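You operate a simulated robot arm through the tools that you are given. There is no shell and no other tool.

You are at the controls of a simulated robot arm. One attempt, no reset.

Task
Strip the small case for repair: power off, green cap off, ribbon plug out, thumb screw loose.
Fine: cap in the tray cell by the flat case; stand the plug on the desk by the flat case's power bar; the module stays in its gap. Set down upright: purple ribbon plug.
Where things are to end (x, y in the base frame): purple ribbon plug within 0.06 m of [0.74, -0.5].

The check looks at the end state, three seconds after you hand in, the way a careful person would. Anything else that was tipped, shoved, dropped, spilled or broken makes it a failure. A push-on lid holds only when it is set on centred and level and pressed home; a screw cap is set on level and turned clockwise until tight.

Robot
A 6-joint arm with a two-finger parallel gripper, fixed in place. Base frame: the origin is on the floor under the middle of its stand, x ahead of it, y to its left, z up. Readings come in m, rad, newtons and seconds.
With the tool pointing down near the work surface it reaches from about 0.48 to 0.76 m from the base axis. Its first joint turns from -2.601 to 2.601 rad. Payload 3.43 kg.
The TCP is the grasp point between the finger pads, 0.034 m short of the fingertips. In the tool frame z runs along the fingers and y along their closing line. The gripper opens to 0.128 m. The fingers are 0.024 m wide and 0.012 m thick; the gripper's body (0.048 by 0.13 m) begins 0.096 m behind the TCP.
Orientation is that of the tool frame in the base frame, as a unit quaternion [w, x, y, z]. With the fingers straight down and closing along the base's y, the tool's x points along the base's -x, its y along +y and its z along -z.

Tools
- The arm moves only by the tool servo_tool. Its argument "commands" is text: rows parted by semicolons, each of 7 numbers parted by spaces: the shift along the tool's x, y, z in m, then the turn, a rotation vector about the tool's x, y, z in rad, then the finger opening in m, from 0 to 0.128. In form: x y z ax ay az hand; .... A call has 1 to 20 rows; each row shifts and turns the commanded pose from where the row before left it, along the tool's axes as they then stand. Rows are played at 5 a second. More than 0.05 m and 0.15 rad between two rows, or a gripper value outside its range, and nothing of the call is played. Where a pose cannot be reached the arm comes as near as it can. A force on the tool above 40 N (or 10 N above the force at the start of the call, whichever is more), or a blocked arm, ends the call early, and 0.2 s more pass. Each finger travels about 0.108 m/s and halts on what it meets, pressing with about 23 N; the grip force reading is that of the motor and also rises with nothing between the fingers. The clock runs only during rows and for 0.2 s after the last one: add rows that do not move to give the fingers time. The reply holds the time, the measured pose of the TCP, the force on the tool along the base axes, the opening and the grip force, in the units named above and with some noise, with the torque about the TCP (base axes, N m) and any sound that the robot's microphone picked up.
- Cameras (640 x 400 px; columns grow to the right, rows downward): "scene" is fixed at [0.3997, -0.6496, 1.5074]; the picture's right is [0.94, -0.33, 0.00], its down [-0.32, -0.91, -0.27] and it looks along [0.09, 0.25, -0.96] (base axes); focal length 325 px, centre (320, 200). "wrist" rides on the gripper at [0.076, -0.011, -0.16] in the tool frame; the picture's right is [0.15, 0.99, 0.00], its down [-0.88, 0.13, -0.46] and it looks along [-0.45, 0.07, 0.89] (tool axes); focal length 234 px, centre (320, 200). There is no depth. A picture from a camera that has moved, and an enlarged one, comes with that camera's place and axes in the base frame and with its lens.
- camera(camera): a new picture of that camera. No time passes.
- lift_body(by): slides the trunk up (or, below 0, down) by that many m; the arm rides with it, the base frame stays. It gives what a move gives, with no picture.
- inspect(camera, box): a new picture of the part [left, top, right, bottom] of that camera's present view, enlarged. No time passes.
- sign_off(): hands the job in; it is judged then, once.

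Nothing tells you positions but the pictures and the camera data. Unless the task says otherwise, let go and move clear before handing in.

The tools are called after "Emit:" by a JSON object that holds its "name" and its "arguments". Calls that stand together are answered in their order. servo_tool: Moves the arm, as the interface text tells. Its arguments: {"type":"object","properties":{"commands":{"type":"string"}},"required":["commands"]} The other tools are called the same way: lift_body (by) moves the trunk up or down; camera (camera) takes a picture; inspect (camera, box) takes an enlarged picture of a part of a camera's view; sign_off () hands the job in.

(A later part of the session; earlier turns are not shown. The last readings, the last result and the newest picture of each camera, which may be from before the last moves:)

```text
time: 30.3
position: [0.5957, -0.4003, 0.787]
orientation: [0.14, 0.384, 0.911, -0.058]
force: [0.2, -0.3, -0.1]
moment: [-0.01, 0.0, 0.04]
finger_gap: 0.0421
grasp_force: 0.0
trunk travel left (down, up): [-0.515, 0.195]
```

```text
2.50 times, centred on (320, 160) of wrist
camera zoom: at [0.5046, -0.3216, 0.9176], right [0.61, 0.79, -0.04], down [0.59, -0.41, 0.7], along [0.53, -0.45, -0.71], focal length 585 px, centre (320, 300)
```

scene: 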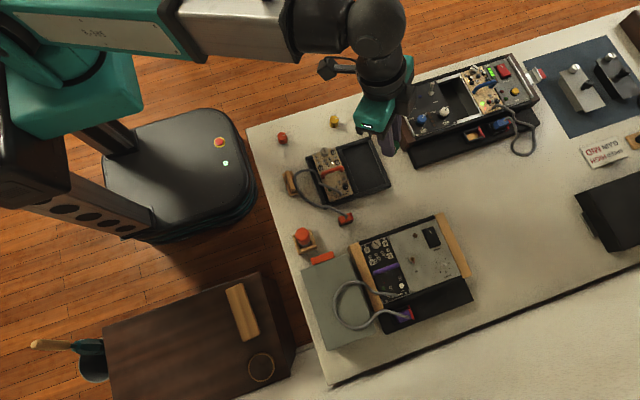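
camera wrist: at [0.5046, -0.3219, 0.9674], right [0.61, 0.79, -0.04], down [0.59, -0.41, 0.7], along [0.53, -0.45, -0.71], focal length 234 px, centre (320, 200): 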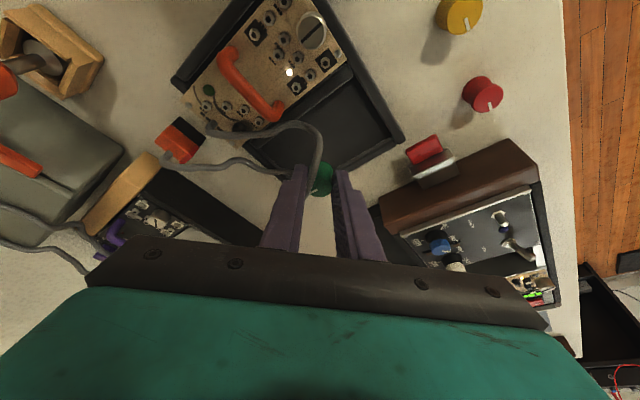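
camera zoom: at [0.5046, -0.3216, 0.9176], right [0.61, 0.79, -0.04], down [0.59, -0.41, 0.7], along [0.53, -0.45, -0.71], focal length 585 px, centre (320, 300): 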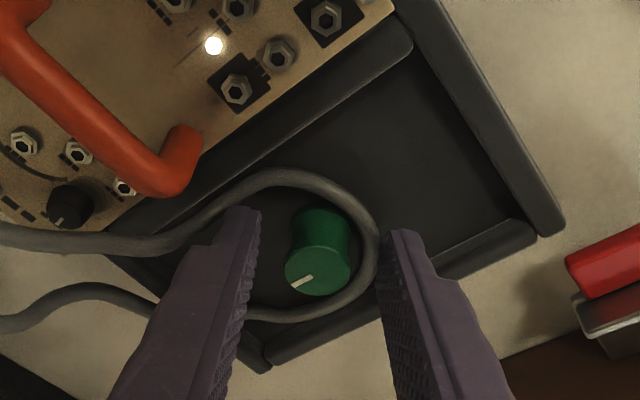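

The cap stands upright in the cell with the cable loop lying loosely around it. I'll retreat along the finger axis so the left finger slides out of the loop.

Emit:
{"name": "servo_tool", "arguments": {"commands": "0 0 -0.01 0 0 0 0.042; 0 0 -0.015 0 0 0 0.042; 0 0 -0.02 0 0 0 0.042; 0 0 -0.02 0 0 0 0.042; 0 0 -0.02 0 0 0 0.042; 0 0 -0.02 0 0 0 0.042; 0 0 0 0 0 0 0.042"}}

Emit:
{"name": "camera", "arguments": {"camera": "wrist"}}

Emit:
{"name": "inspect", "arguments": {"camera": "scene", "box": [300, 120, 420, 240]}}

```text
time: 31.9
position: [0.5745, -0.3763, 0.8881]
orientation: [0.139, 0.384, 0.911, -0.059]
force: [-0.4, 0.5, 0.5]
moment: [0.01, 0.0, -0.03]
finger_gap: 0.0419
grasp_force: 0.0
trunk travel left (down, up): [-0.515, 0.195]
```

```text
taken
camera wrist: at [0.482, -0.2994, 1.0184], right [0.61, 0.79, -0.04], down [0.59, -0.41, 0.7], along [0.53, -0.45, -0.72], focal length 234 px, centre (320, 200)
```

wrist: 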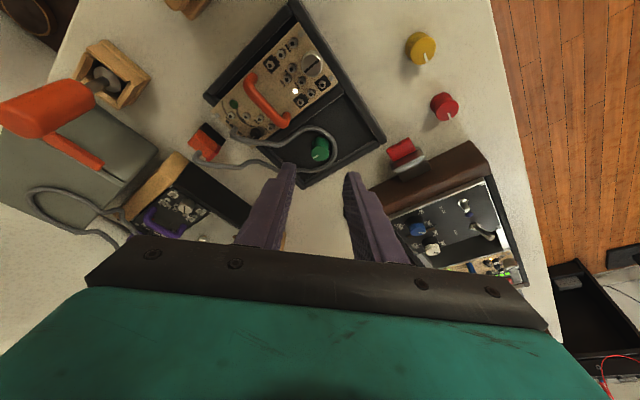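

```text
3.33 times, centred on (360, 180) of scene
camera zoom: at [0.3997, -0.6496, 1.5074], right [0.94, -0.33, 0.0], down [-0.32, -0.91, -0.27], along [0.09, 0.25, -0.96], focal length 1084 px, centre (187, 267)
```

zoom: 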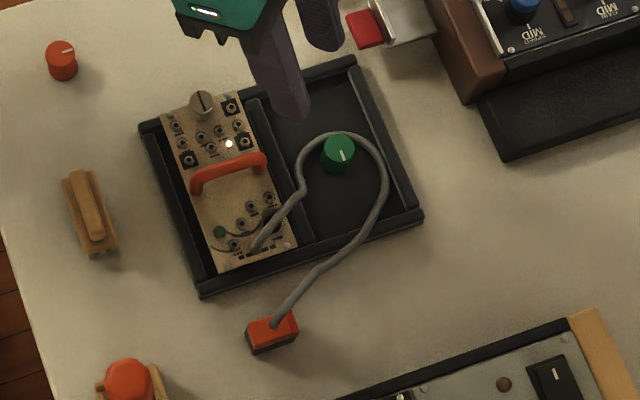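

The cap is upright in the tray cell by the flat case, and nothing else moved. Next is the purple plug: I'll rise, straighten the gripper and travel high toward the small case's ledge for a close look.

Emit:
{"name": "servo_tool", "arguments": {"commands": "-0.01 0 -0.0318 0 0 0 0.05; -0.01 0 -0.0318 0 0 0 0.05; -0.01 0 -0.0318 0 0 0 0.05; 0 0 0 0 0.15 0 0.05; 0 0 0 0 0.15 0 0.05; 0 0 0 0 0 -0.133 0.05; 0 0 0 0 0 -0.133 0.05; 0 0 0 0 0 -0.133 0.05; 0 0 0 0 0 -0.133 0.05; 0 0 0 0 0 -0.133 0.05; 0 0 0 0 0 -0.135 0.05; 0.0106 -0.0406 0 0 0 0 0.05; 0.0106 -0.0406 0 0 0 0 0.05; 0.0106 -0.0406 0 0 0 0 0.05; 0.0106 -0.0406 0 0 0 0 0.05; 0.0106 -0.0406 0 0 0 0 0.05; 0.0106 -0.0406 0 0 0 0 0.05; 0.0106 -0.0406 0 0 0 0 0.05; 0 0 0 0 0 0 0.05"}}

Emit:
{"name": "camera", "arguments": {"camera": "wrist"}}

Emit:
{"name": "camera", "arguments": {"camera": "scene"}}

```text
time: 33.2
position: [0.5777, -0.3794, 0.9882]
orientation: [0.011, 0.382, 0.924, -0.002]
force: [2.3, -8.8, -8.5]
moment: [1.05, -0.29, 0.55]
finger_gap: 0.0501
grasp_force: 0.1
trunk travel left (down, up): [-0.515, 0.195]
stopped in row 6: the force on the tool passed its limit at 84 N (the readings are from after the stop); the commanded pose is now the measured one
```

```text
taken
camera wrist: at [0.5138, -0.3326, 1.1468], right [0.59, 0.8, 0.0], down [0.71, -0.52, 0.48], along [0.38, -0.28, -0.88], focal length 234 px, centre (320, 200)
```

wrist: 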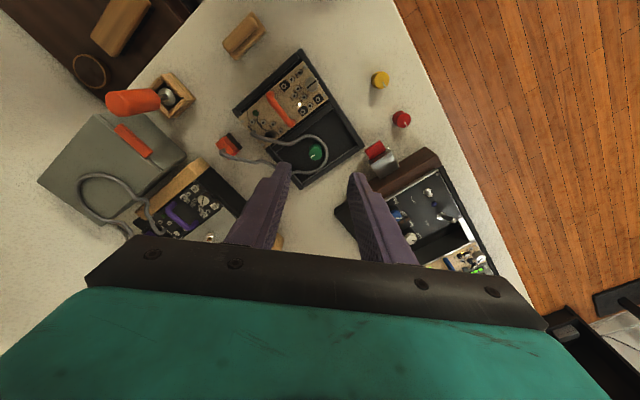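

```text
taken
```

scene: 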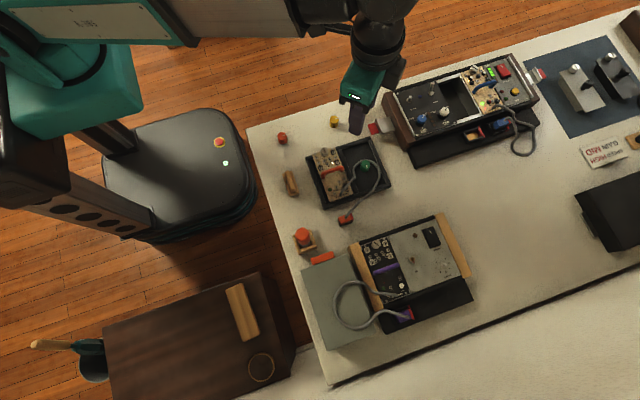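

The arm stopped on a force spike high in the air, with nothing nearby on the desk. The gripper's camera side probably met the folded forearm. The desk items look undisturbed, so I'll ease outward and down to unfold the arm.

Emit:
{"name": "servo_tool", "arguments": {"commands": "-0.01 0 0.005 0 0 0 0.05; -0.015 0 0.01 0 0 0 0.05; 0 0 0 0 0 0 0.05"}}

Emit:
{"name": "camera", "arguments": {"camera": "scene"}}

```text
time: 34.0
position: [0.5971, -0.3976, 0.9729]
orientation: [0.01, 0.382, 0.924, -0.001]
force: [-0.7, 0.4, -0.5]
moment: [0.0, -0.03, 0.0]
finger_gap: 0.05
grasp_force: 0.0
trunk travel left (down, up): [-0.515, 0.195]
```

```text
taken
```

scene: 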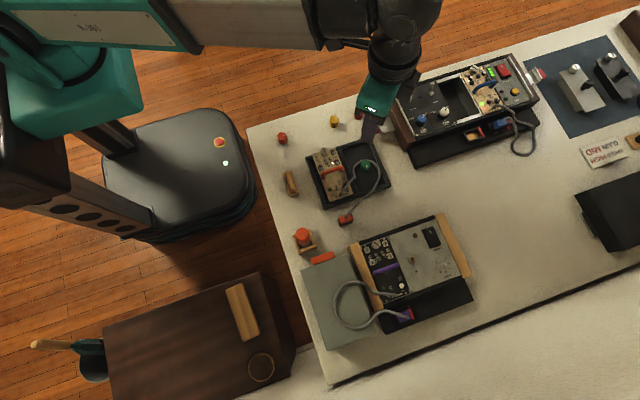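

The force has cleared, which confirms it was the arm folding on itself. I'll travel outward to the small case first and turn the gripper there.

Emit:
{"name": "servo_tool", "arguments": {"commands": "-0.0218 -0.03995 0 0 0 0 0.05; -0.0218 -0.03995 0 0 0 0 0.05; -0.0218 -0.03995 0 0 0 0 0.05; -0.0218 -0.03995 0 0 0 0 0.05; -0.0218 -0.03995 0 0 0 0 0.05; -0.0218 -0.03995 0 0 0 0 0.05; 0 0 0 0 0 -0.131 0.05; 0 0 0 0 0 -0.131 0.05; 0 0 0 0 0 -0.131 0.05; 0 0 0 0 0 -0.131 0.05; 0 0 0 0 0 -0.131 0.05; 0 0 0 0 0 -0.13 0.05; 0 0 0 0 0 0 0.05"}}

Emit:
{"name": "camera", "arguments": {"camera": "wrist"}}

Emit:
{"name": "camera", "arguments": {"camera": "scene"}}

```text
time: 36.8
position: [0.5193, -0.6603, 0.9744]
orientation: [0.009, -0.002, 1.0, -0.006]
force: [-0.6, 0.0, 0.2]
moment: [0.02, -0.02, -0.04]
finger_gap: 0.0501
grasp_force: 0.0
trunk travel left (down, up): [-0.515, 0.195]
```

```text
taken
camera wrist: at [0.4404, -0.6702, 1.1343], right [-0.15, 0.99, -0.01], down [0.87, 0.14, 0.47], along [0.47, 0.06, -0.88], focal length 234 px, centre (320, 200)
```

wrist: 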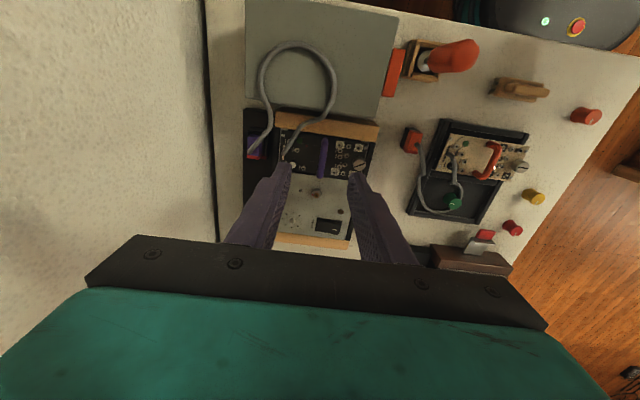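

```text
taken
```

scene: 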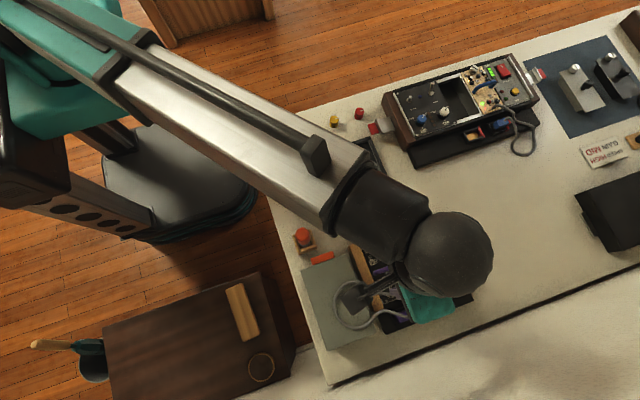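

I'm now above the small case. I'll zoom in on the purple plug, its cable and the thumb screw.

Emit:
{"name": "inspect", "arguments": {"camera": "wrist", "box": [230, 30, 390, 180]}}

Emit:
{"name": "inspect", "arguments": {"camera": "scene", "box": [300, 230, 480, 360]}}

Emit:
{"name": "inspect", "arguments": {"camera": "wrist", "box": [395, 110, 475, 180]}}

```text
2.67 times, centred on (310, 105) of wrist
camera zoom: at [0.4404, -0.6702, 1.1343], right [-0.15, 0.99, -0.01], down [0.87, 0.14, 0.47], along [0.47, 0.06, -0.88], focal length 624 px, centre (347, 453)
```

zoom: 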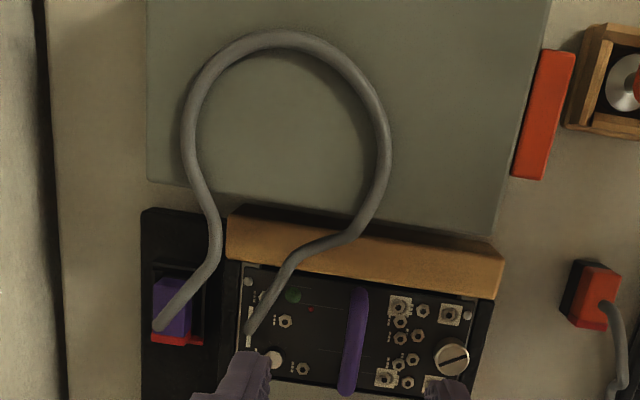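

```text
3.08 times, centred on (390, 295) of scene
camera zoom: at [0.3997, -0.6496, 1.5074], right [0.94, -0.33, 0.0], down [-0.32, -0.91, -0.27], along [0.09, 0.25, -0.96], focal length 1001 px, centre (105, -92)
```

zoom: 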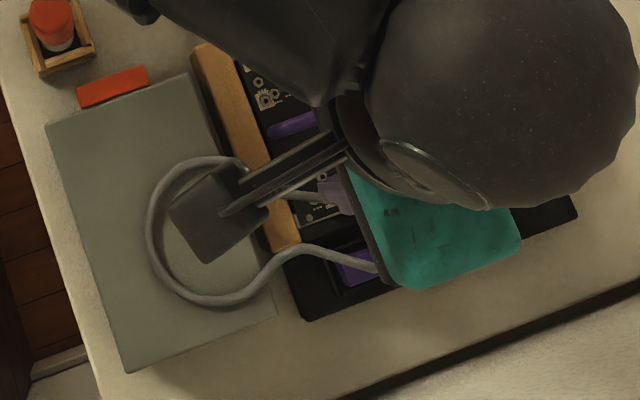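

```text
5.71 times, centred on (435, 145) of wrist
camera zoom: at [0.4404, -0.6702, 1.1343], right [-0.15, 0.99, -0.01], down [0.87, 0.14, 0.47], along [0.47, 0.06, -0.88], focal length 1338 px, centre (-337, 514)
```

zoom: 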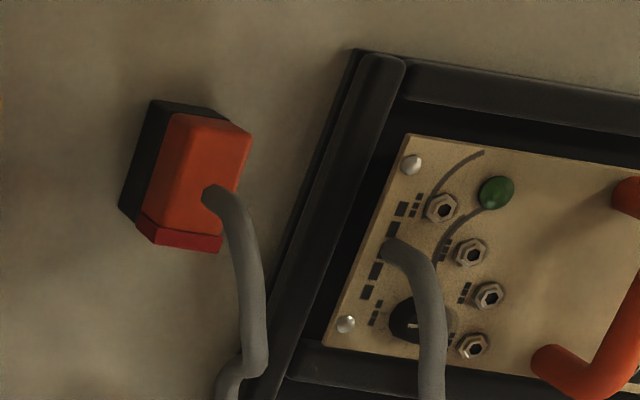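

The plug stands in the ledge socket near (0.546, -0.753), top at about z 0.80, with its cable leaving toward -x. I'll close across y so the cable passes between the fingers. I'll also tilt about 0.2 rad outward for reach and hover over it.

Emit:
{"name": "servo_tool", "arguments": {"commands": "0 0 0 -0.006 -0.091 0 0.05; 0 0 0 -0.006 -0.091 0 0.05; -0.01045 -0.04635 0.0021 0 0 0 0.05; -0.01045 -0.04635 0.0021 0 0 0 0.05; 0.0074 0 0.03645 0 0 0 0.05; 0 0 0 0 0 0 0.05"}}

Emit:
{"name": "camera", "arguments": {"camera": "wrist"}}

Emit:
{"name": "inspect", "arguments": {"camera": "wrist", "box": [250, 100, 390, 220]}}

```text
time: 38.2
position: [0.5416, -0.752, 0.939]
orientation: [0.101, -0.001, 0.995, -0.001]
force: [-0.4, 0.2, -0.2]
moment: [0.02, 0.03, -0.01]
finger_gap: 0.05
grasp_force: 0.1
trunk travel left (down, up): [-0.515, 0.195]
```

```text
taken
camera wrist: at [0.4356, -0.7645, 1.0807], right [-0.15, 0.99, -0.03], down [0.77, 0.13, 0.62], along [0.62, 0.07, -0.78], focal length 234 px, centre (320, 200)
```

wrist: 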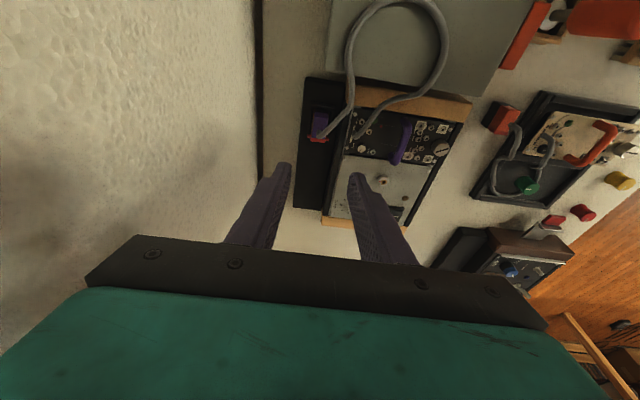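

```text
3.33 times, centred on (320, 160) of wrist
camera zoom: at [0.4356, -0.7645, 1.0807], right [-0.15, 0.99, -0.03], down [0.77, 0.13, 0.62], along [0.62, 0.07, -0.78], focal length 781 px, centre (320, 333)
```

zoom: 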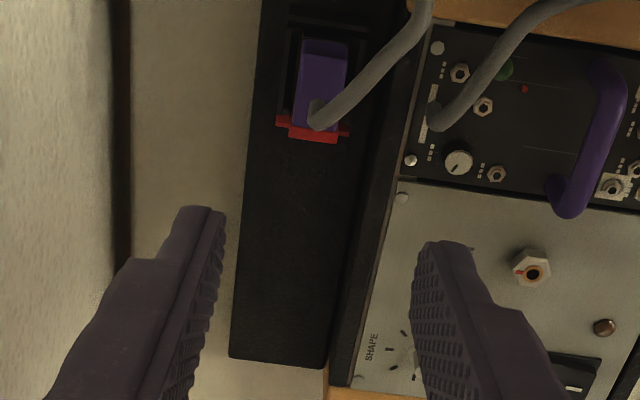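

The plug sits at about (0.545, -0.7555), roughly 0.02 by 0.03 m. I'll zoom in on the gap between the plug and the case wall before lowering.

Emit:
{"name": "inspect", "arguments": {"camera": "wrist", "box": [295, 95, 355, 145]}}

Emit:
{"name": "servo_tool", "arguments": {"commands": "0.006 0.0 0.0294 0 0 0 0.05; 0 0 0 0 0 0 0.04"}}

Emit:
{"name": "inspect", "arguments": {"camera": "wrist", "box": [265, 90, 385, 200]}}

```text
8.00 times, centred on (325, 120) of wrist
camera zoom: at [0.4356, -0.7645, 1.0807], right [-0.15, 0.99, -0.03], down [0.77, 0.13, 0.62], along [0.62, 0.07, -0.78], focal length 1873 px, centre (280, 840)
```

zoom: 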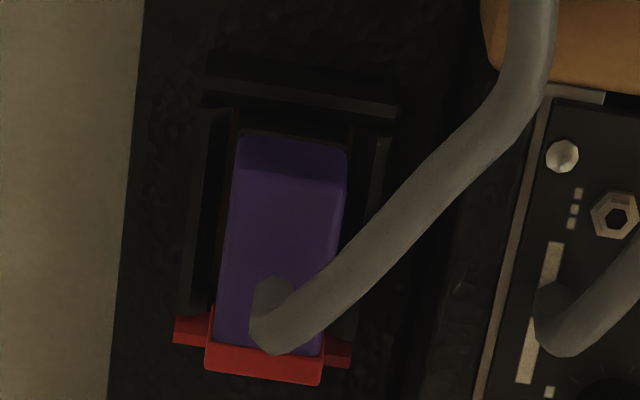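

```text
time: 38.8
position: [0.5405, -0.7531, 0.9076]
orientation: [0.101, -0.001, 0.995, 0.0]
force: [0.1, 0.1, -0.3]
moment: [0.0, 0.01, -0.03]
finger_gap: 0.0401
grasp_force: 0.2
trunk travel left (down, up): [-0.515, 0.195]
```

```text
3.64 times, centred on (325, 145) of wrist
camera zoom: at [0.4348, -0.7643, 1.0498], right [-0.15, 0.99, -0.03], down [0.77, 0.13, 0.62], along [0.62, 0.07, -0.78], focal length 852 px, centre (302, 400)
```

zoom: 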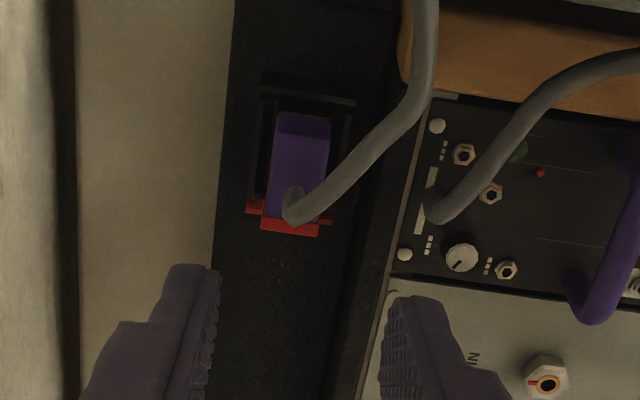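

The plug top is at z 0.803 and it stands clear of its frame; its cable leaves toward -x/+y. I'll shift 6 mm to +x so the +y finger clears the cable. Then I'll narrow the opening to 28 mm and come down to just above grip height.

Emit:
{"name": "servo_tool", "arguments": {"commands": "-0.0054 -0.0019 0.0011 0 0 0 0.028; 0.00597 0 0.0294 0 0 0 0.028; 0.004 0 0.0196 0 0 0 0.028; 0 0 0 0 0 0 0.028"}}

Emit:
{"name": "inspect", "arguments": {"camera": "wrist", "box": [265, 90, 385, 210]}}

Emit:
{"name": "inspect", "arguments": {"camera": "scene", "box": [340, 260, 460, 340]}}

```text
time: 39.8
position: [0.5469, -0.7533, 0.8576]
orientation: [0.1, -0.002, 0.995, 0.0]
force: [0.2, 0.0, 0.3]
moment: [-0.02, 0.0, 0.02]
finger_gap: 0.0282
grasp_force: 0.0
trunk travel left (down, up): [-0.515, 0.195]
```

```text
3.33 times, centred on (325, 150) of wrist
camera zoom: at [0.4407, -0.7653, 0.9996], right [-0.15, 0.99, -0.03], down [0.77, 0.13, 0.62], along [0.62, 0.07, -0.78], focal length 781 px, centre (303, 367)
```

zoom: 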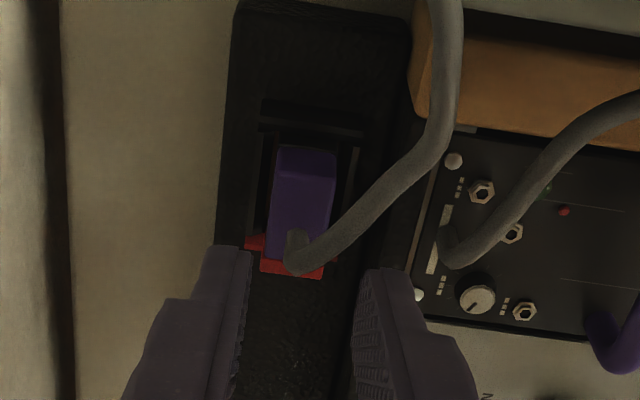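

```text
5.00 times, centred on (400, 300) of scene
camera zoom: at [0.3997, -0.6496, 1.5074], right [0.94, -0.33, 0.0], down [-0.32, -0.91, -0.27], along [0.09, 0.25, -0.96], focal length 1626 px, centre (-80, -300)
```

zoom: 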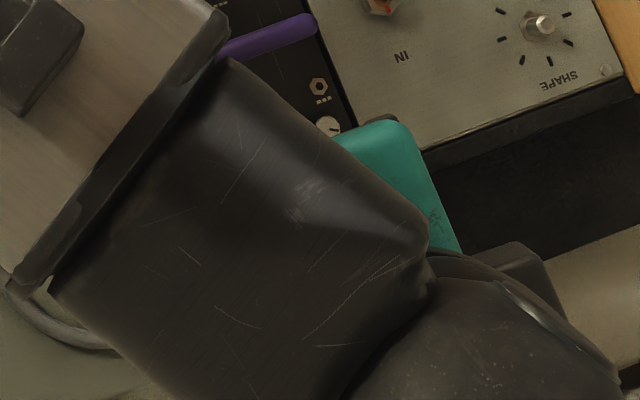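

The plug is about 2 mm to -y of the finger mid-line, so I'll correct that. I'll also shift 3 mm back over the plug and descend to just above the case wall height.

Emit:
{"name": "servo_tool", "arguments": {"commands": "0.0029 -0.002 -0.0006 0 0 0 0.028; 0.003 0 0.0147 0 0 0 0.028; 0.0015 0 0.0074 0 0 0 0.028; 0 0 0 0 0 0 0.028"}}

Emit:
{"name": "inspect", "arguments": {"camera": "wrist", "box": [265, 110, 385, 210]}}

```text
time: 40.8
position: [0.5427, -0.7569, 0.8352]
orientation: [0.1, -0.001, 0.995, 0.002]
force: [-0.2, 0.4, -0.2]
moment: [-0.01, 0.0, 0.02]
finger_gap: 0.0282
grasp_force: 0.0
trunk travel left (down, up): [-0.515, 0.195]
```

```text
4.00 times, centred on (325, 160) of wrist
camera zoom: at [0.437, -0.7682, 0.9771], right [-0.15, 0.99, -0.03], down [0.77, 0.13, 0.62], along [0.62, 0.07, -0.78], focal length 937 px, centre (300, 360)
```

zoom: 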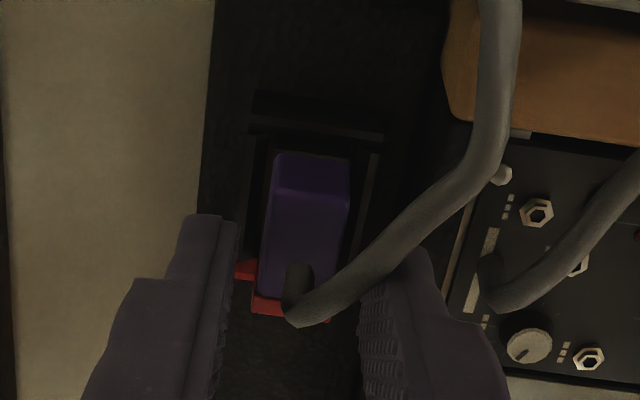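

The plug is centred between the fingers, with the cable just in front of the right finger. I'll go 7 mm lower and check the force.

Emit:
{"name": "servo_tool", "arguments": {"commands": "0.0007 0 0.0034 0 0 0 0.028; 0.0007 0 0.0034 0 0 0 0.028; 0 0 0 0 0 0 0.028"}}

Emit:
{"name": "inspect", "arguments": {"camera": "wrist", "box": [265, 110, 385, 210]}}

```text
time: 41.6
position: [0.543, -0.7562, 0.8273]
orientation: [0.1, -0.001, 0.995, -0.001]
force: [-0.5, -0.1, -0.2]
moment: [0.0, 0.03, 0.03]
finger_gap: 0.028
grasp_force: 0.0
trunk travel left (down, up): [-0.515, 0.195]
```

```text
4.00 times, centred on (325, 160) of wrist
camera zoom: at [0.4371, -0.7679, 0.9704], right [-0.15, 0.99, -0.03], down [0.77, 0.13, 0.62], along [0.62, 0.07, -0.78], focal length 937 px, centre (300, 360)
```

zoom: 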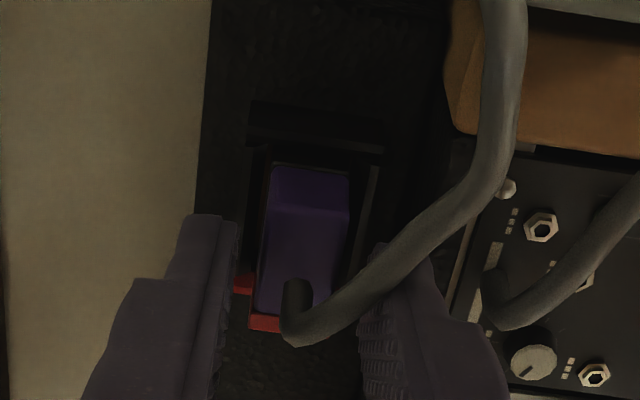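

Still no contact. I'll go 3 mm lower for a deeper grip and then close on the plug.

Emit:
{"name": "servo_tool", "arguments": {"commands": "0.0003 0 0.0015 0 0 0 0.028; 0.0003 0 0.0015 0 0 0 0.028; 0 0 0 0 0 0 0.028; 0 0 0 0 0 0 0.022; 0 0 0 0 0 0 0.014; 0 0 0 0 0 0 0.01; 0 0 0 0 0 0 0.01"}}

Emit:
{"name": "inspect", "arguments": {"camera": "wrist", "box": [265, 110, 385, 210]}}

```text
time: 43.2
position: [0.5437, -0.7559, 0.8251]
orientation: [0.1, -0.001, 0.995, 0.002]
force: [0.3, -0.1, 0.1]
moment: [-0.02, -0.01, 0.01]
finger_gap: 0.0166
grasp_force: 22.5
trunk travel left (down, up): [-0.515, 0.195]
```

```text
4.00 times, centred on (325, 160) of wrist
camera zoom: at [0.4372, -0.7677, 0.9672], right [-0.15, 0.99, -0.03], down [0.77, 0.13, 0.62], along [0.62, 0.07, -0.78], focal length 937 px, centre (300, 360)
```

zoom: 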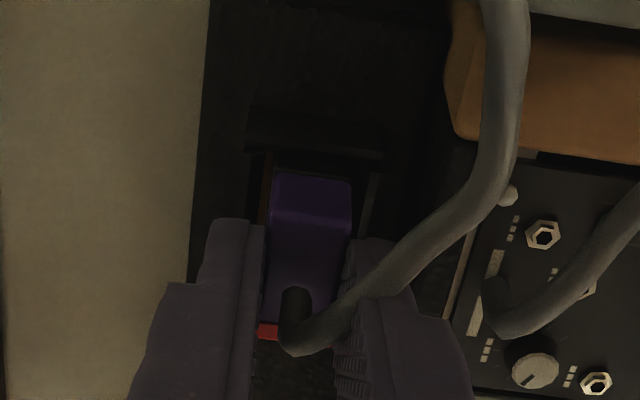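

The plug is gripped at a 16.6 mm gap with no side force. I'll pull straight up in small steps.

Emit:
{"name": "servo_tool", "arguments": {"commands": "-0.0004 0 -0.00196 0 0 0 0.005; -0.0004 0 -0.00196 0 0 0 0.005; -0.0006 0 -0.0029 0 0 0 0.005; -0.0006 0 -0.0029 0 0 0 0.005; -0.001 0 -0.0049 0 0 0 0.005; -0.001 0 -0.0049 0 0 0 0.005; 0 0 0 0 0 0 0.005"}}

Emit:
{"name": "inspect", "arguments": {"camera": "wrist", "box": [265, 110, 385, 210]}}

```text
time: 44.8
position: [0.5431, -0.7559, 0.845]
orientation: [0.1, -0.001, 0.995, 0.0]
force: [-0.7, 0.0, 0.1]
moment: [0.01, 0.04, 0.01]
finger_gap: 0.0167
grasp_force: 22.9
trunk travel left (down, up): [-0.515, 0.195]
```

```text
4.00 times, centred on (325, 160) of wrist
camera zoom: at [0.4372, -0.7683, 0.9877], right [-0.15, 0.99, -0.03], down [0.77, 0.13, 0.62], along [0.62, 0.07, -0.78], focal length 937 px, centre (300, 360)
```

zoom: 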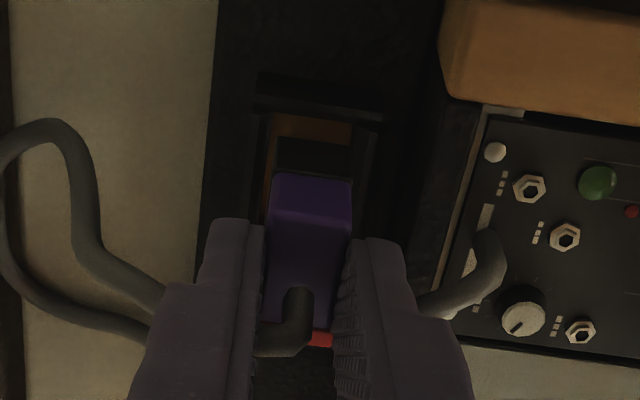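

The plug is out of its socket and held firmly, and its cable swung clear to the far side of the fingers. I'll lift and carry it toward (0.735, -0.51) in stages, watching the cable.

Emit:
{"name": "servo_tool", "arguments": {"commands": "-0.004 0 -0.0196 0 0 0 0.005; -0.006 0 -0.0294 0 0 0 0.005; -0.006 0 -0.0294 0 0 0 0.005; -0.0186 0.0246 0.0038 0 0 0 0.005; -0.0186 0.0246 0.0038 0 0 0 0.005; -0.0186 0.0246 0.0038 0 0 0 0.005; -0.0186 0.0246 0.0038 0 0 0 0.005; 0 0 0 0 0 0 0.005"}}

Emit:
{"name": "camera", "arguments": {"camera": "wrist"}}

Emit:
{"name": "camera", "arguments": {"camera": "scene"}}

```text
time: 46.6
position: [0.6202, -0.658, 0.9248]
orientation: [0.099, -0.001, 0.995, 0.0]
force: [0.3, 0.1, -0.1]
moment: [-0.02, 0.03, 0.02]
finger_gap: 0.0168
grasp_force: 22.7
trunk travel left (down, up): [-0.515, 0.195]
```

```text
taken
camera wrist: at [0.5135, -0.6695, 1.0672], right [-0.15, 0.99, -0.03], down [0.77, 0.13, 0.62], along [0.62, 0.07, -0.78], focal length 234 px, centre (320, 200)
```

wrist: 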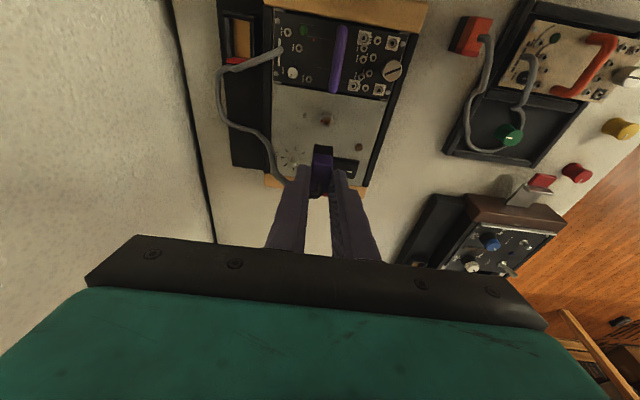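

```text
taken
```

scene: 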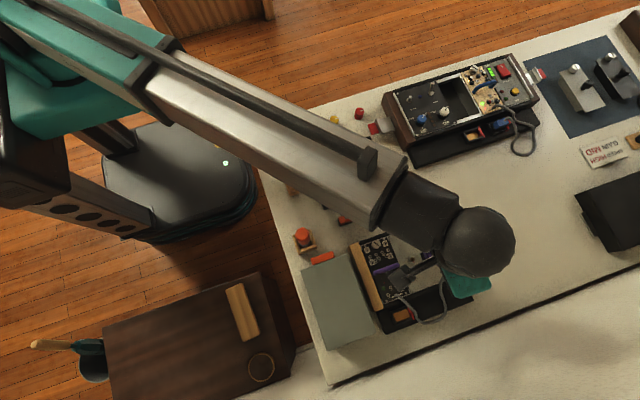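

The plug is held upright and the cable still has plenty of slack. I'll continue to the target spot in front of the flat case's power bar.

Emit:
{"name": "servo_tool", "arguments": {"commands": "-0.0185 0.0247 0.0037 0 0 0 0.005; -0.0185 0.0247 0.0037 0 0 0 0.005; -0.0185 0.0247 0.0037 0 0 0 0.005; -0.0185 0.0247 0.0037 0 0 0 0.005; -0.0185 0.0247 0.0037 0 0 0 0.005; -0.0185 0.0247 0.0037 0 0 0 0.005; 0 0 0 0 0 0 0.005"}}

Emit:
{"name": "camera", "arguments": {"camera": "wrist"}}

Emit:
{"name": "camera", "arguments": {"camera": "scene"}}

```text
time: 48.2
position: [0.7319, -0.5075, 0.9261]
orientation: [0.099, -0.001, 0.995, 0.0]
force: [0.0, 0.8, 0.1]
moment: [0.04, 0.01, -0.01]
finger_gap: 0.0166
grasp_force: 22.8
trunk travel left (down, up): [-0.515, 0.195]
```

```text
taken
camera wrist: at [0.6264, -0.52, 1.0679], right [-0.15, 0.99, -0.03], down [0.77, 0.13, 0.62], along [0.62, 0.07, -0.78], focal length 234 px, centre (320, 200)
```

wrist: 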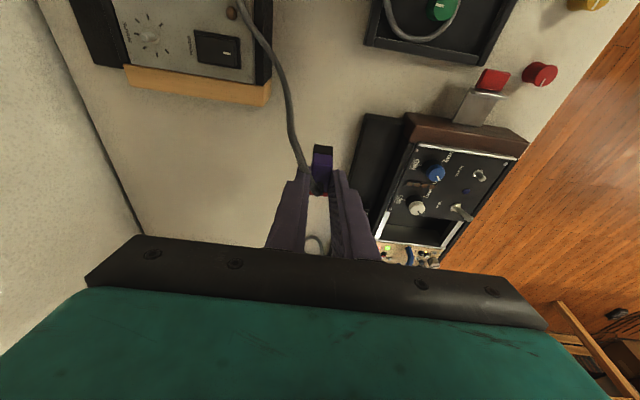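

```text
taken
```

scene: 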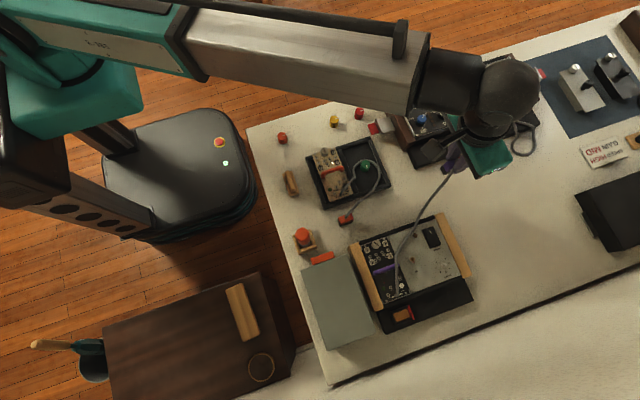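

The plug hangs above the target with cable slack to spare. I'll look closely at the plug and the desk under it before lowering.

Emit:
{"name": "inspect", "arguments": {"camera": "wrist", "box": [270, 120, 390, 220]}}

Emit:
{"name": "inspect", "arguments": {"camera": "scene", "box": [380, 110, 540, 300]}}

```text
4.00 times, centred on (330, 170) of wrist
camera zoom: at [0.6264, -0.52, 1.0679], right [-0.15, 0.99, -0.03], down [0.77, 0.13, 0.62], along [0.62, 0.07, -0.78], focal length 937 px, centre (280, 320)
```

zoom: 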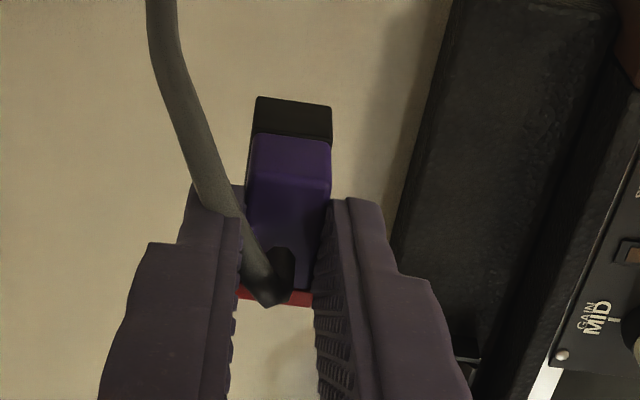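

```text
2.11 times, centred on (460, 205) of scene
camera zoom: at [0.3997, -0.6496, 1.5074], right [0.94, -0.33, 0.0], down [-0.32, -0.91, -0.27], along [0.09, 0.25, -0.96], focal length 685 px, centre (25, 190)
```

zoom: 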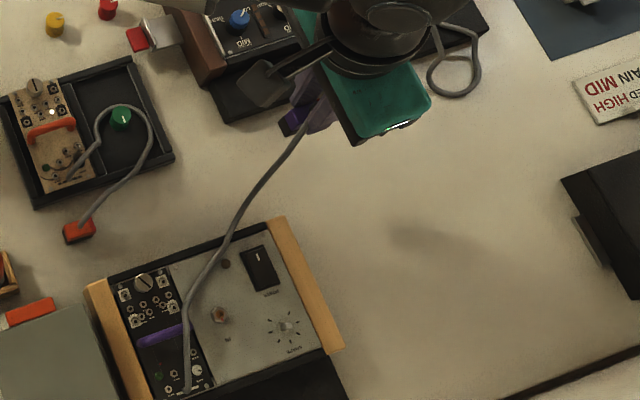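

The plug is upright with its black base down, about 52 mm below the TCP, and the desk below is clear. I'll lower it to just above the desk.

Emit:
{"name": "servo_tool", "arguments": {"commands": "0.006 0 0.0294 0 0 0 0.005; 0.006 0 0.0294 0 0 0 0.005; 0.006 0 0.0294 0 0 0 0.005; 0.004 0 0.0196 0 0 0 0.005; 0.001 0 0.0049 0 0 0 0.005; 0 0 0 0 0 0 0.005"}}

Emit:
{"name": "inspect", "arguments": {"camera": "wrist", "box": [270, 120, 390, 220]}}

Emit:
{"name": "inspect", "arguments": {"camera": "scene", "box": [380, 110, 540, 300]}}

```text
time: 49.6
position: [0.7314, -0.5098, 0.8096]
orientation: [0.099, -0.001, 0.995, 0.0]
force: [0.5, -0.3, -0.7]
moment: [-0.02, -0.01, 0.01]
finger_gap: 0.0167
grasp_force: 23.1
trunk travel left (down, up): [-0.515, 0.195]
```

```text
4.00 times, centred on (330, 170) of wrist
camera zoom: at [0.6253, -0.5202, 0.953], right [-0.15, 0.99, -0.03], down [0.77, 0.13, 0.62], along [0.62, 0.07, -0.78], focal length 937 px, centre (280, 320)
```

zoom: 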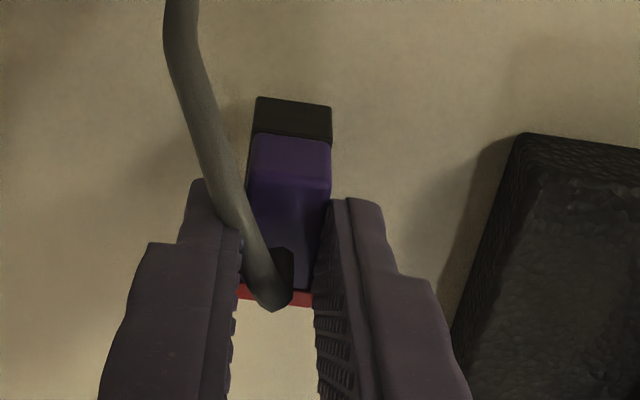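

```text
2.11 times, centred on (460, 205) of scene
camera zoom: at [0.3997, -0.6496, 1.5074], right [0.94, -0.33, 0.0], down [-0.32, -0.91, -0.27], along [0.09, 0.25, -0.96], focal length 685 px, centre (25, 190)
```

zoom: 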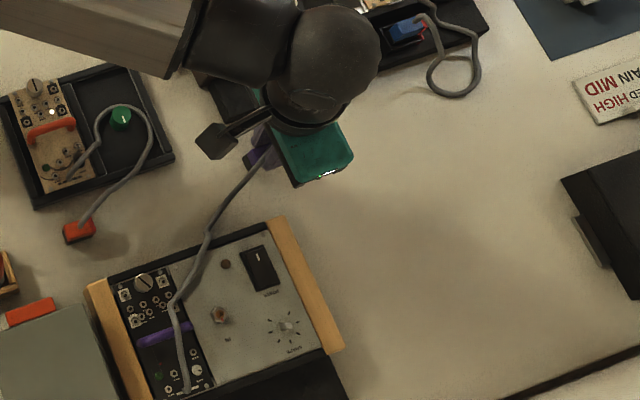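

There is still slack in the cable. I'll lower in small steps until the base meets the desk.

Emit:
{"name": "servo_tool", "arguments": {"commands": "0.001 0 0.0049 0 0 0 0.005; 0.001 0 0.0049 0 0 0 0.005; 0.0006 0 0.0029 0 0 0 0.005; 0.0004 0 0.00196 0 0 0 0.005; 0.0004 0 0.00196 0 0 0 0.005; 0 0 0 0 0 0 0.005"}}

```text
time: 51.0
position: [0.7314, -0.5093, 0.7944]
orientation: [0.101, -0.002, 0.995, 0.0]
force: [1.0, -0.1, 15.8]
moment: [0.0, -0.17, 0.04]
finger_gap: 0.0166
grasp_force: 23.4
trunk travel left (down, up): [-0.515, 0.195]
```

The base has touched down, with 15.8 N showing. I'll ease up 1 mm and then open the fingers slowly.

Emit:
{"name": "servo_tool", "arguments": {"commands": "-0.0002 0 -0.0008 0 0 0 0.005; 0 0 0 0 0 0 0.012; 0 0 0 0 0 0 0.02; 0 0 0 0 0 0 0.028; 0 0 0 0 0 0 0.034; 0 0 0 0 0 0 0.034"}}

Emit:
{"name": "inspect", "arguments": {"camera": "wrist", "box": [270, 120, 390, 220]}}

Emit:
{"name": "inspect", "arguments": {"camera": "scene", "box": [380, 110, 540, 300]}}

```text
time: 52.4
position: [0.7322, -0.5091, 0.7945]
orientation: [0.1, -0.001, 0.995, 0.0]
force: [-0.4, 0.3, -0.6]
moment: [-0.02, 0.02, 0.01]
finger_gap: 0.0338
grasp_force: 0.1
trunk travel left (down, up): [-0.515, 0.195]
```

```text
4.00 times, centred on (330, 170) of wrist
camera zoom: at [0.6257, -0.5211, 0.9368], right [-0.15, 0.99, -0.03], down [0.77, 0.13, 0.62], along [0.62, 0.07, -0.78], focal length 937 px, centre (280, 320)
```

zoom: 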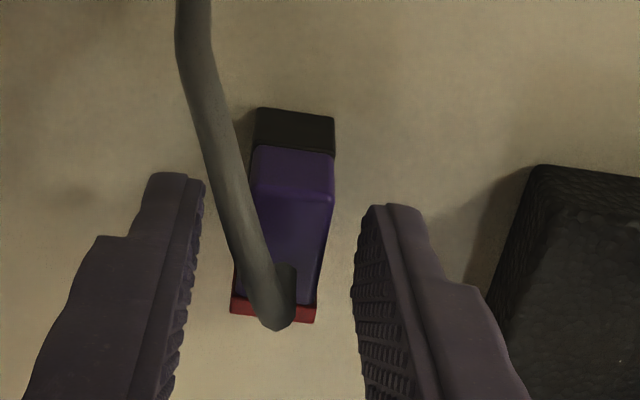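

```text
2.11 times, centred on (460, 205) of scene
camera zoom: at [0.3997, -0.6496, 1.5074], right [0.94, -0.33, 0.0], down [-0.32, -0.91, -0.27], along [0.09, 0.25, -0.96], focal length 685 px, centre (25, 190)
```

zoom: 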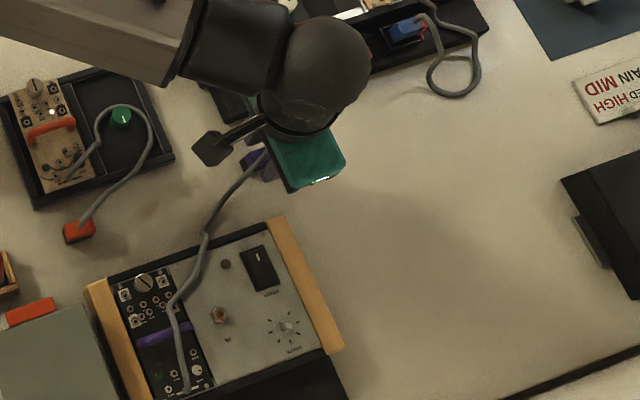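

The plug stands upright on its black base and is released, with the cable running out between the fingers toward -x. I'll retreat straight up with the fingers a little wider.

Emit:
{"name": "servo_tool", "arguments": {"commands": "0 0 0 0 0 0 0.044; -0.002 0 -0.0098 0 0 0 0.044; -0.003 0 -0.0147 0 0 0 0.044; -0.004 0 -0.0196 0 0 0 0.044; -0.006 0 -0.0294 0 0 0 0.044; -0.006 0 -0.0294 0 0 0 0.044; -0.006 0 -0.0294 0 0 0 0.044; 0 0 0 0 0 0 0.044"}}

Emit:
{"name": "camera", "arguments": {"camera": "wrist"}}

Emit:
{"name": "inspect", "arguments": {"camera": "scene", "box": [380, 110, 540, 300]}}

```text
time: 54.2
position: [0.7319, -0.5093, 0.93]
orientation: [0.099, -0.001, 0.995, 0.001]
force: [0.1, 0.8, -0.2]
moment: [0.0, -0.02, 0.02]
finger_gap: 0.0439
grasp_force: 0.0
trunk travel left (down, up): [-0.515, 0.195]
```

```text
taken
camera wrist: at [0.6258, -0.5215, 1.0731], right [-0.15, 0.99, -0.03], down [0.77, 0.13, 0.62], along [0.62, 0.07, -0.78], focal length 234 px, centre (320, 200)
```

wrist: 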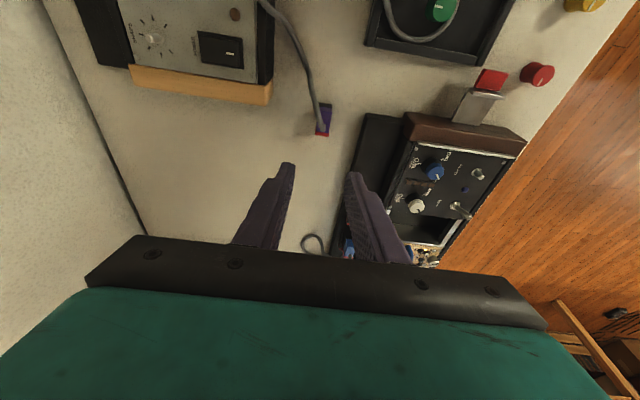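

```text
2.11 times, centred on (460, 205) of scene
camera zoom: at [0.3997, -0.6496, 1.5074], right [0.94, -0.33, 0.0], down [-0.32, -0.91, -0.27], along [0.09, 0.25, -0.96], focal length 685 px, centre (25, 190)
```

zoom: 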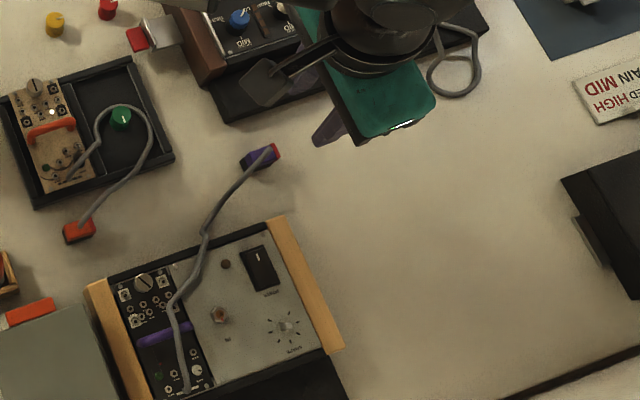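

The plug stands at about (0.739, -0.507) and everything else looks undisturbed. The last job is the thumb screw near (0.547, -0.598): I'll move above it and straighten the gripper.

Emit:
{"name": "servo_tool", "arguments": {"commands": "0.03546 -0.0178 -0.01128 0 0 0 0.044; 0.03546 -0.0178 -0.01128 0 0 0 0.044; 0.03546 -0.0178 -0.01128 0 0 0 0.044; 0.03546 -0.0178 -0.01128 0 0 0 0.044; 0.03546 -0.0178 -0.01128 0 0 0 0.044; 0 0 0 0 0.1 0 0.044; 0 0 0 0 0.1 0 0.044; 0 0 0 0 0 0 0.044"}}

Emit:
{"name": "camera", "arguments": {"camera": "wrist"}}

Emit:
{"name": "inspect", "arguments": {"camera": "wrist", "box": [250, 110, 390, 220]}}

Emit:
{"name": "camera", "arguments": {"camera": "scene"}}

```text
time: 56.0
position: [0.5448, -0.5986, 0.9488]
orientation: [-0.001, 0.0, 1.0, 0.0]
force: [0.1, -0.5, 0.4]
moment: [-0.02, -0.02, 0.02]
finger_gap: 0.044
grasp_force: 0.0
trunk travel left (down, up): [-0.515, 0.195]
```

```text
taken
camera wrist: at [0.4699, -0.6104, 1.1098], right [-0.15, 0.99, 0.0], down [0.88, 0.13, 0.45], along [0.45, 0.07, -0.89], focal length 234 px, centre (320, 200)
```

wrist: 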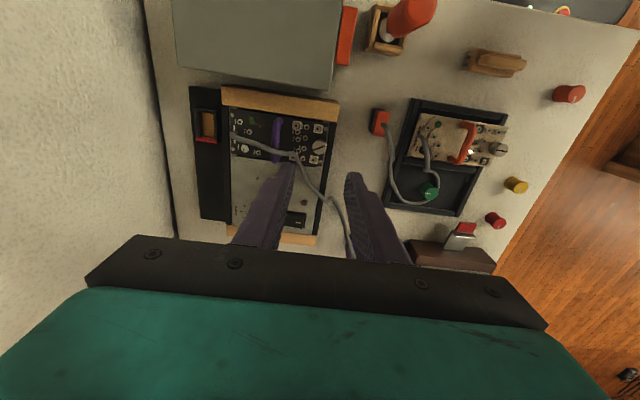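

```text
3.64 times, centred on (320, 165) of wrist
camera zoom: at [0.4699, -0.6104, 1.1098], right [-0.15, 0.99, 0.0], down [0.88, 0.13, 0.45], along [0.45, 0.07, -0.89], focal length 852 px, centre (320, 327)
```

zoom: 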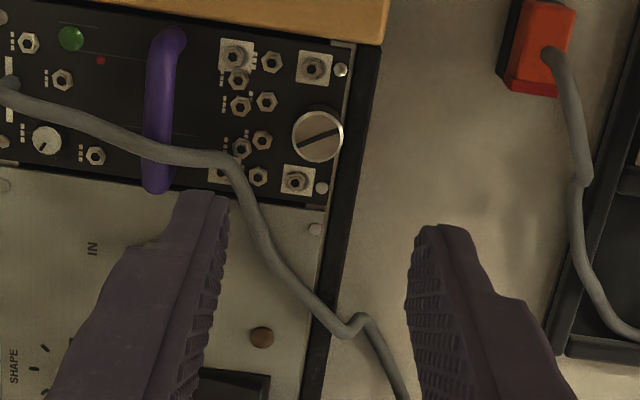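

```text
taken
```

scene: 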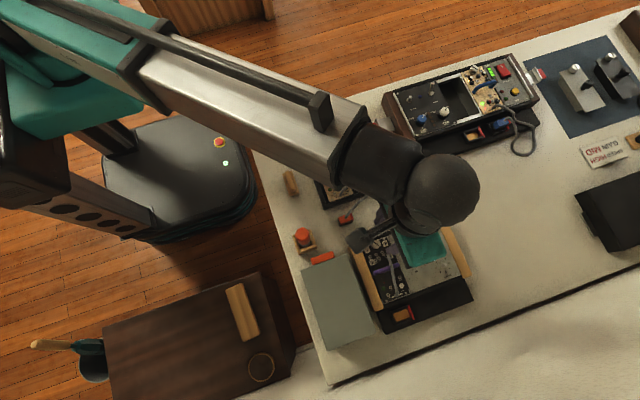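

The slotted thumb screw head is about 17 mm across at (0.5475, -0.598), and the ribbon cable passes roughly 27 mm to its +x/-y side. A grip direction that keeps the fingers off the cable needs the gripper turned around. I'll test that rotation here in free air.

Emit:
{"name": "servo_tool", "arguments": {"commands": "0 0 0 0 0 -0.145 0.044; 0 0 0 0 0 -0.145 0.044; 0 0 0 0 0 -0.145 0.044; 0 0 0 0 0 -0.145 0.044; 0 0 0 0 0 -0.145 0.044; 0 0 0 0 0 -0.145 0.044; 0 0 0 0 0 -0.145 0.044; 0 0 0 0 0 -0.145 0.044; 0 0 0 0 0 -0.145 0.044; 0 0 0 0 0 -0.145 0.044; 0 0 0 0 0 -0.145 0.044; 0 0 0 0 0 -0.145 0.044; 0 0 0 0 0 0 0.044"}}

Emit:
{"name": "camera", "arguments": {"camera": "wrist"}}

Emit:
{"name": "camera", "arguments": {"camera": "scene"}}

```text
time: 58.8
position: [0.548, -0.5997, 0.9506]
orientation: [0.0, 0.766, -0.642, 0.0]
force: [0.0, -1.2, -0.1]
moment: [-0.02, 0.0, -0.01]
finger_gap: 0.0439
grasp_force: 0.1
trunk travel left (down, up): [-0.515, 0.195]
```

```text
taken
camera wrist: at [0.5713, -0.6724, 1.11], right [-0.95, -0.32, 0.0], down [-0.28, 0.84, 0.46], along [-0.14, 0.43, -0.89], focal length 234 px, centre (320, 200)
```

wrist: 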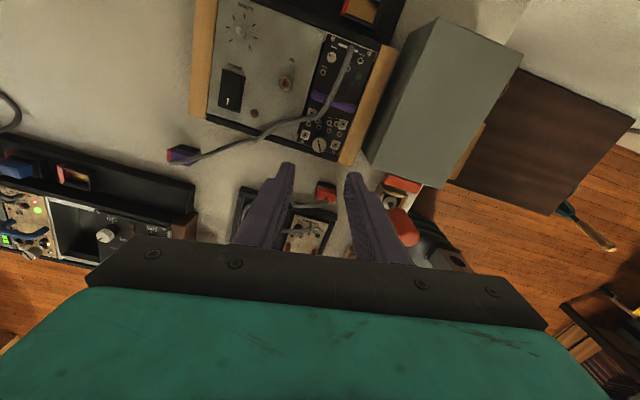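

```text
taken
```

scene: 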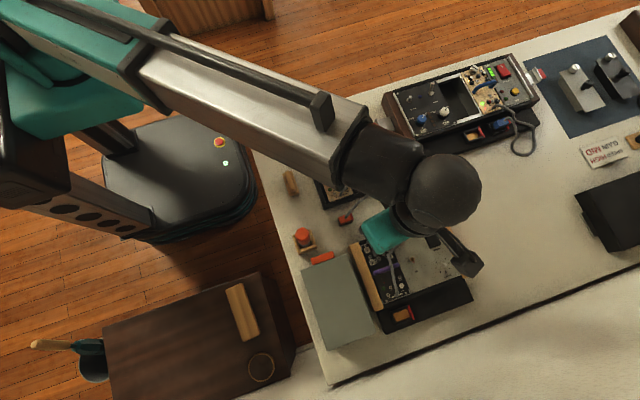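

The turn works without trouble. From this side the closing line points about 10° off x, well away from the cable. I'll zoom in on the screw and its surroundings.

Emit:
{"name": "inspect", "arguments": {"camera": "wrist", "box": [260, 90, 400, 200]}}

Emit:
{"name": "inspect", "arguments": {"camera": "wrist", "box": [290, 110, 350, 165]}}

```text
3.64 times, centred on (330, 145) of wrist
camera zoom: at [0.5713, -0.6724, 1.11], right [-0.95, -0.32, 0.0], down [-0.28, 0.84, 0.46], along [-0.14, 0.43, -0.89], focal length 852 px, centre (284, 400)
```

zoom: 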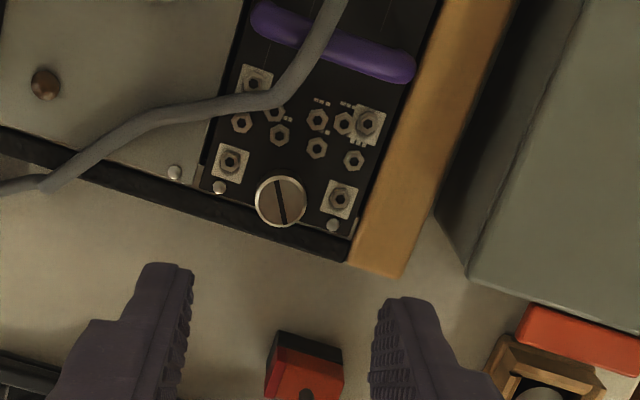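

```text
7.27 times, centred on (320, 138) of wrist
camera zoom: at [0.5713, -0.6724, 1.11], right [-0.95, -0.32, 0.0], down [-0.28, 0.84, 0.46], along [-0.14, 0.43, -0.89], focal length 1703 px, centre (320, 654)
```

zoom: 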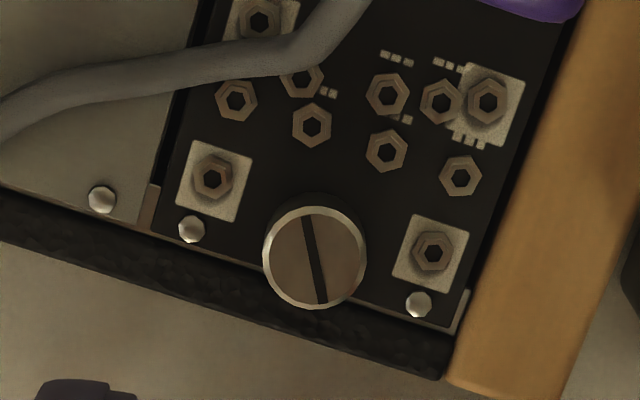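

The screw top is at z 0.802 with the surrounding nuts and rail near 0.789, and the TCP is within a millimetre of its axis. I'll turn back slightly, then descend with a 30 mm opening to check the fit.

Emit:
{"name": "servo_tool", "arguments": {"commands": "0 0 0 0 0 0.14 0.03; 0 0 0 0 0 0.14 0.03; 0 0 0 0 0 0.06 0.03; 0 0 0.045 0 0 0 0.03; 0 0 0.035 0 0 0 0.03; 0 0 0.02 0 0 0 0.03; 0 0 0 0 0 0 0.03"}}

Emit:
{"name": "inspect", "arguments": {"camera": "wrist", "box": [250, 100, 390, 220]}}

```text
time: 60.4
position: [0.5477, -0.5977, 0.8522]
orientation: [0.0, -0.646, 0.763, 0.0]
force: [0.3, 0.8, -0.9]
moment: [-0.02, 0.03, -0.01]
finger_gap: 0.0298
grasp_force: 0.0
trunk travel left (down, up): [-0.515, 0.195]
```

```text
3.33 times, centred on (320, 160) of wrist
camera zoom: at [0.5457, -0.6746, 1.0123], right [-1.0, 0.02, 0.0], down [0.02, 0.89, 0.46], along [0.01, 0.46, -0.89], focal length 781 px, centre (320, 333)
```

zoom: 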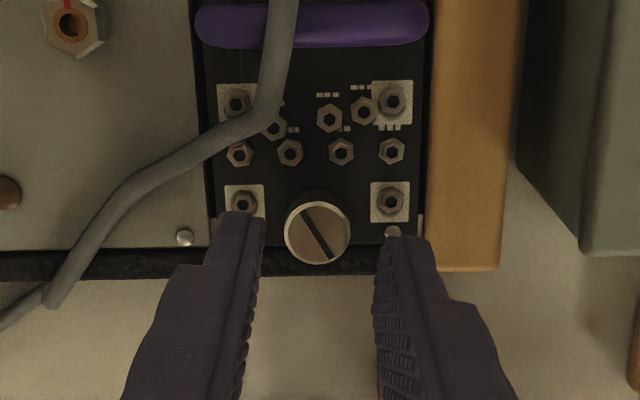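

The alignment is good, with the screw midway between the fingers. I'll descend to grip height and close on the head.

Emit:
{"name": "servo_tool", "arguments": {"commands": "0.001 0 0.01 0 0 0 0.03; 0 0 0.008 0 0 0 0.03; 0 0 0.006 0 0 0 0.03; 0 0 0 0 0 0 0.03; 0 0 0 0 0 0 0.02; 0 0 0 0 0 0 0.012; 0 0 0 0 0 0 0.012"}}

Emit:
{"name": "inspect", "arguments": {"camera": "wrist", "box": [250, 100, 390, 220]}}

```text
time: 62.0
position: [0.5481, -0.5995, 0.826]
orientation: [0.0, -0.646, 0.764, 0.0]
force: [9.1, -1.6, 0.6]
moment: [0.02, -0.23, -0.04]
finger_gap: 0.0176
grasp_force: 22.6
trunk travel left (down, up): [-0.515, 0.195]
```

```text
3.33 times, centred on (320, 160) of wrist
camera zoom: at [0.5461, -0.6764, 0.9867], right [-1.0, 0.02, 0.0], down [0.02, 0.89, 0.46], along [0.01, 0.46, -0.89], focal length 781 px, centre (320, 333)
```

zoom: 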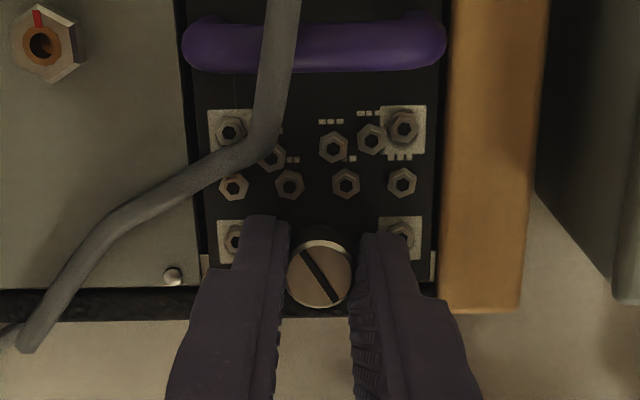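

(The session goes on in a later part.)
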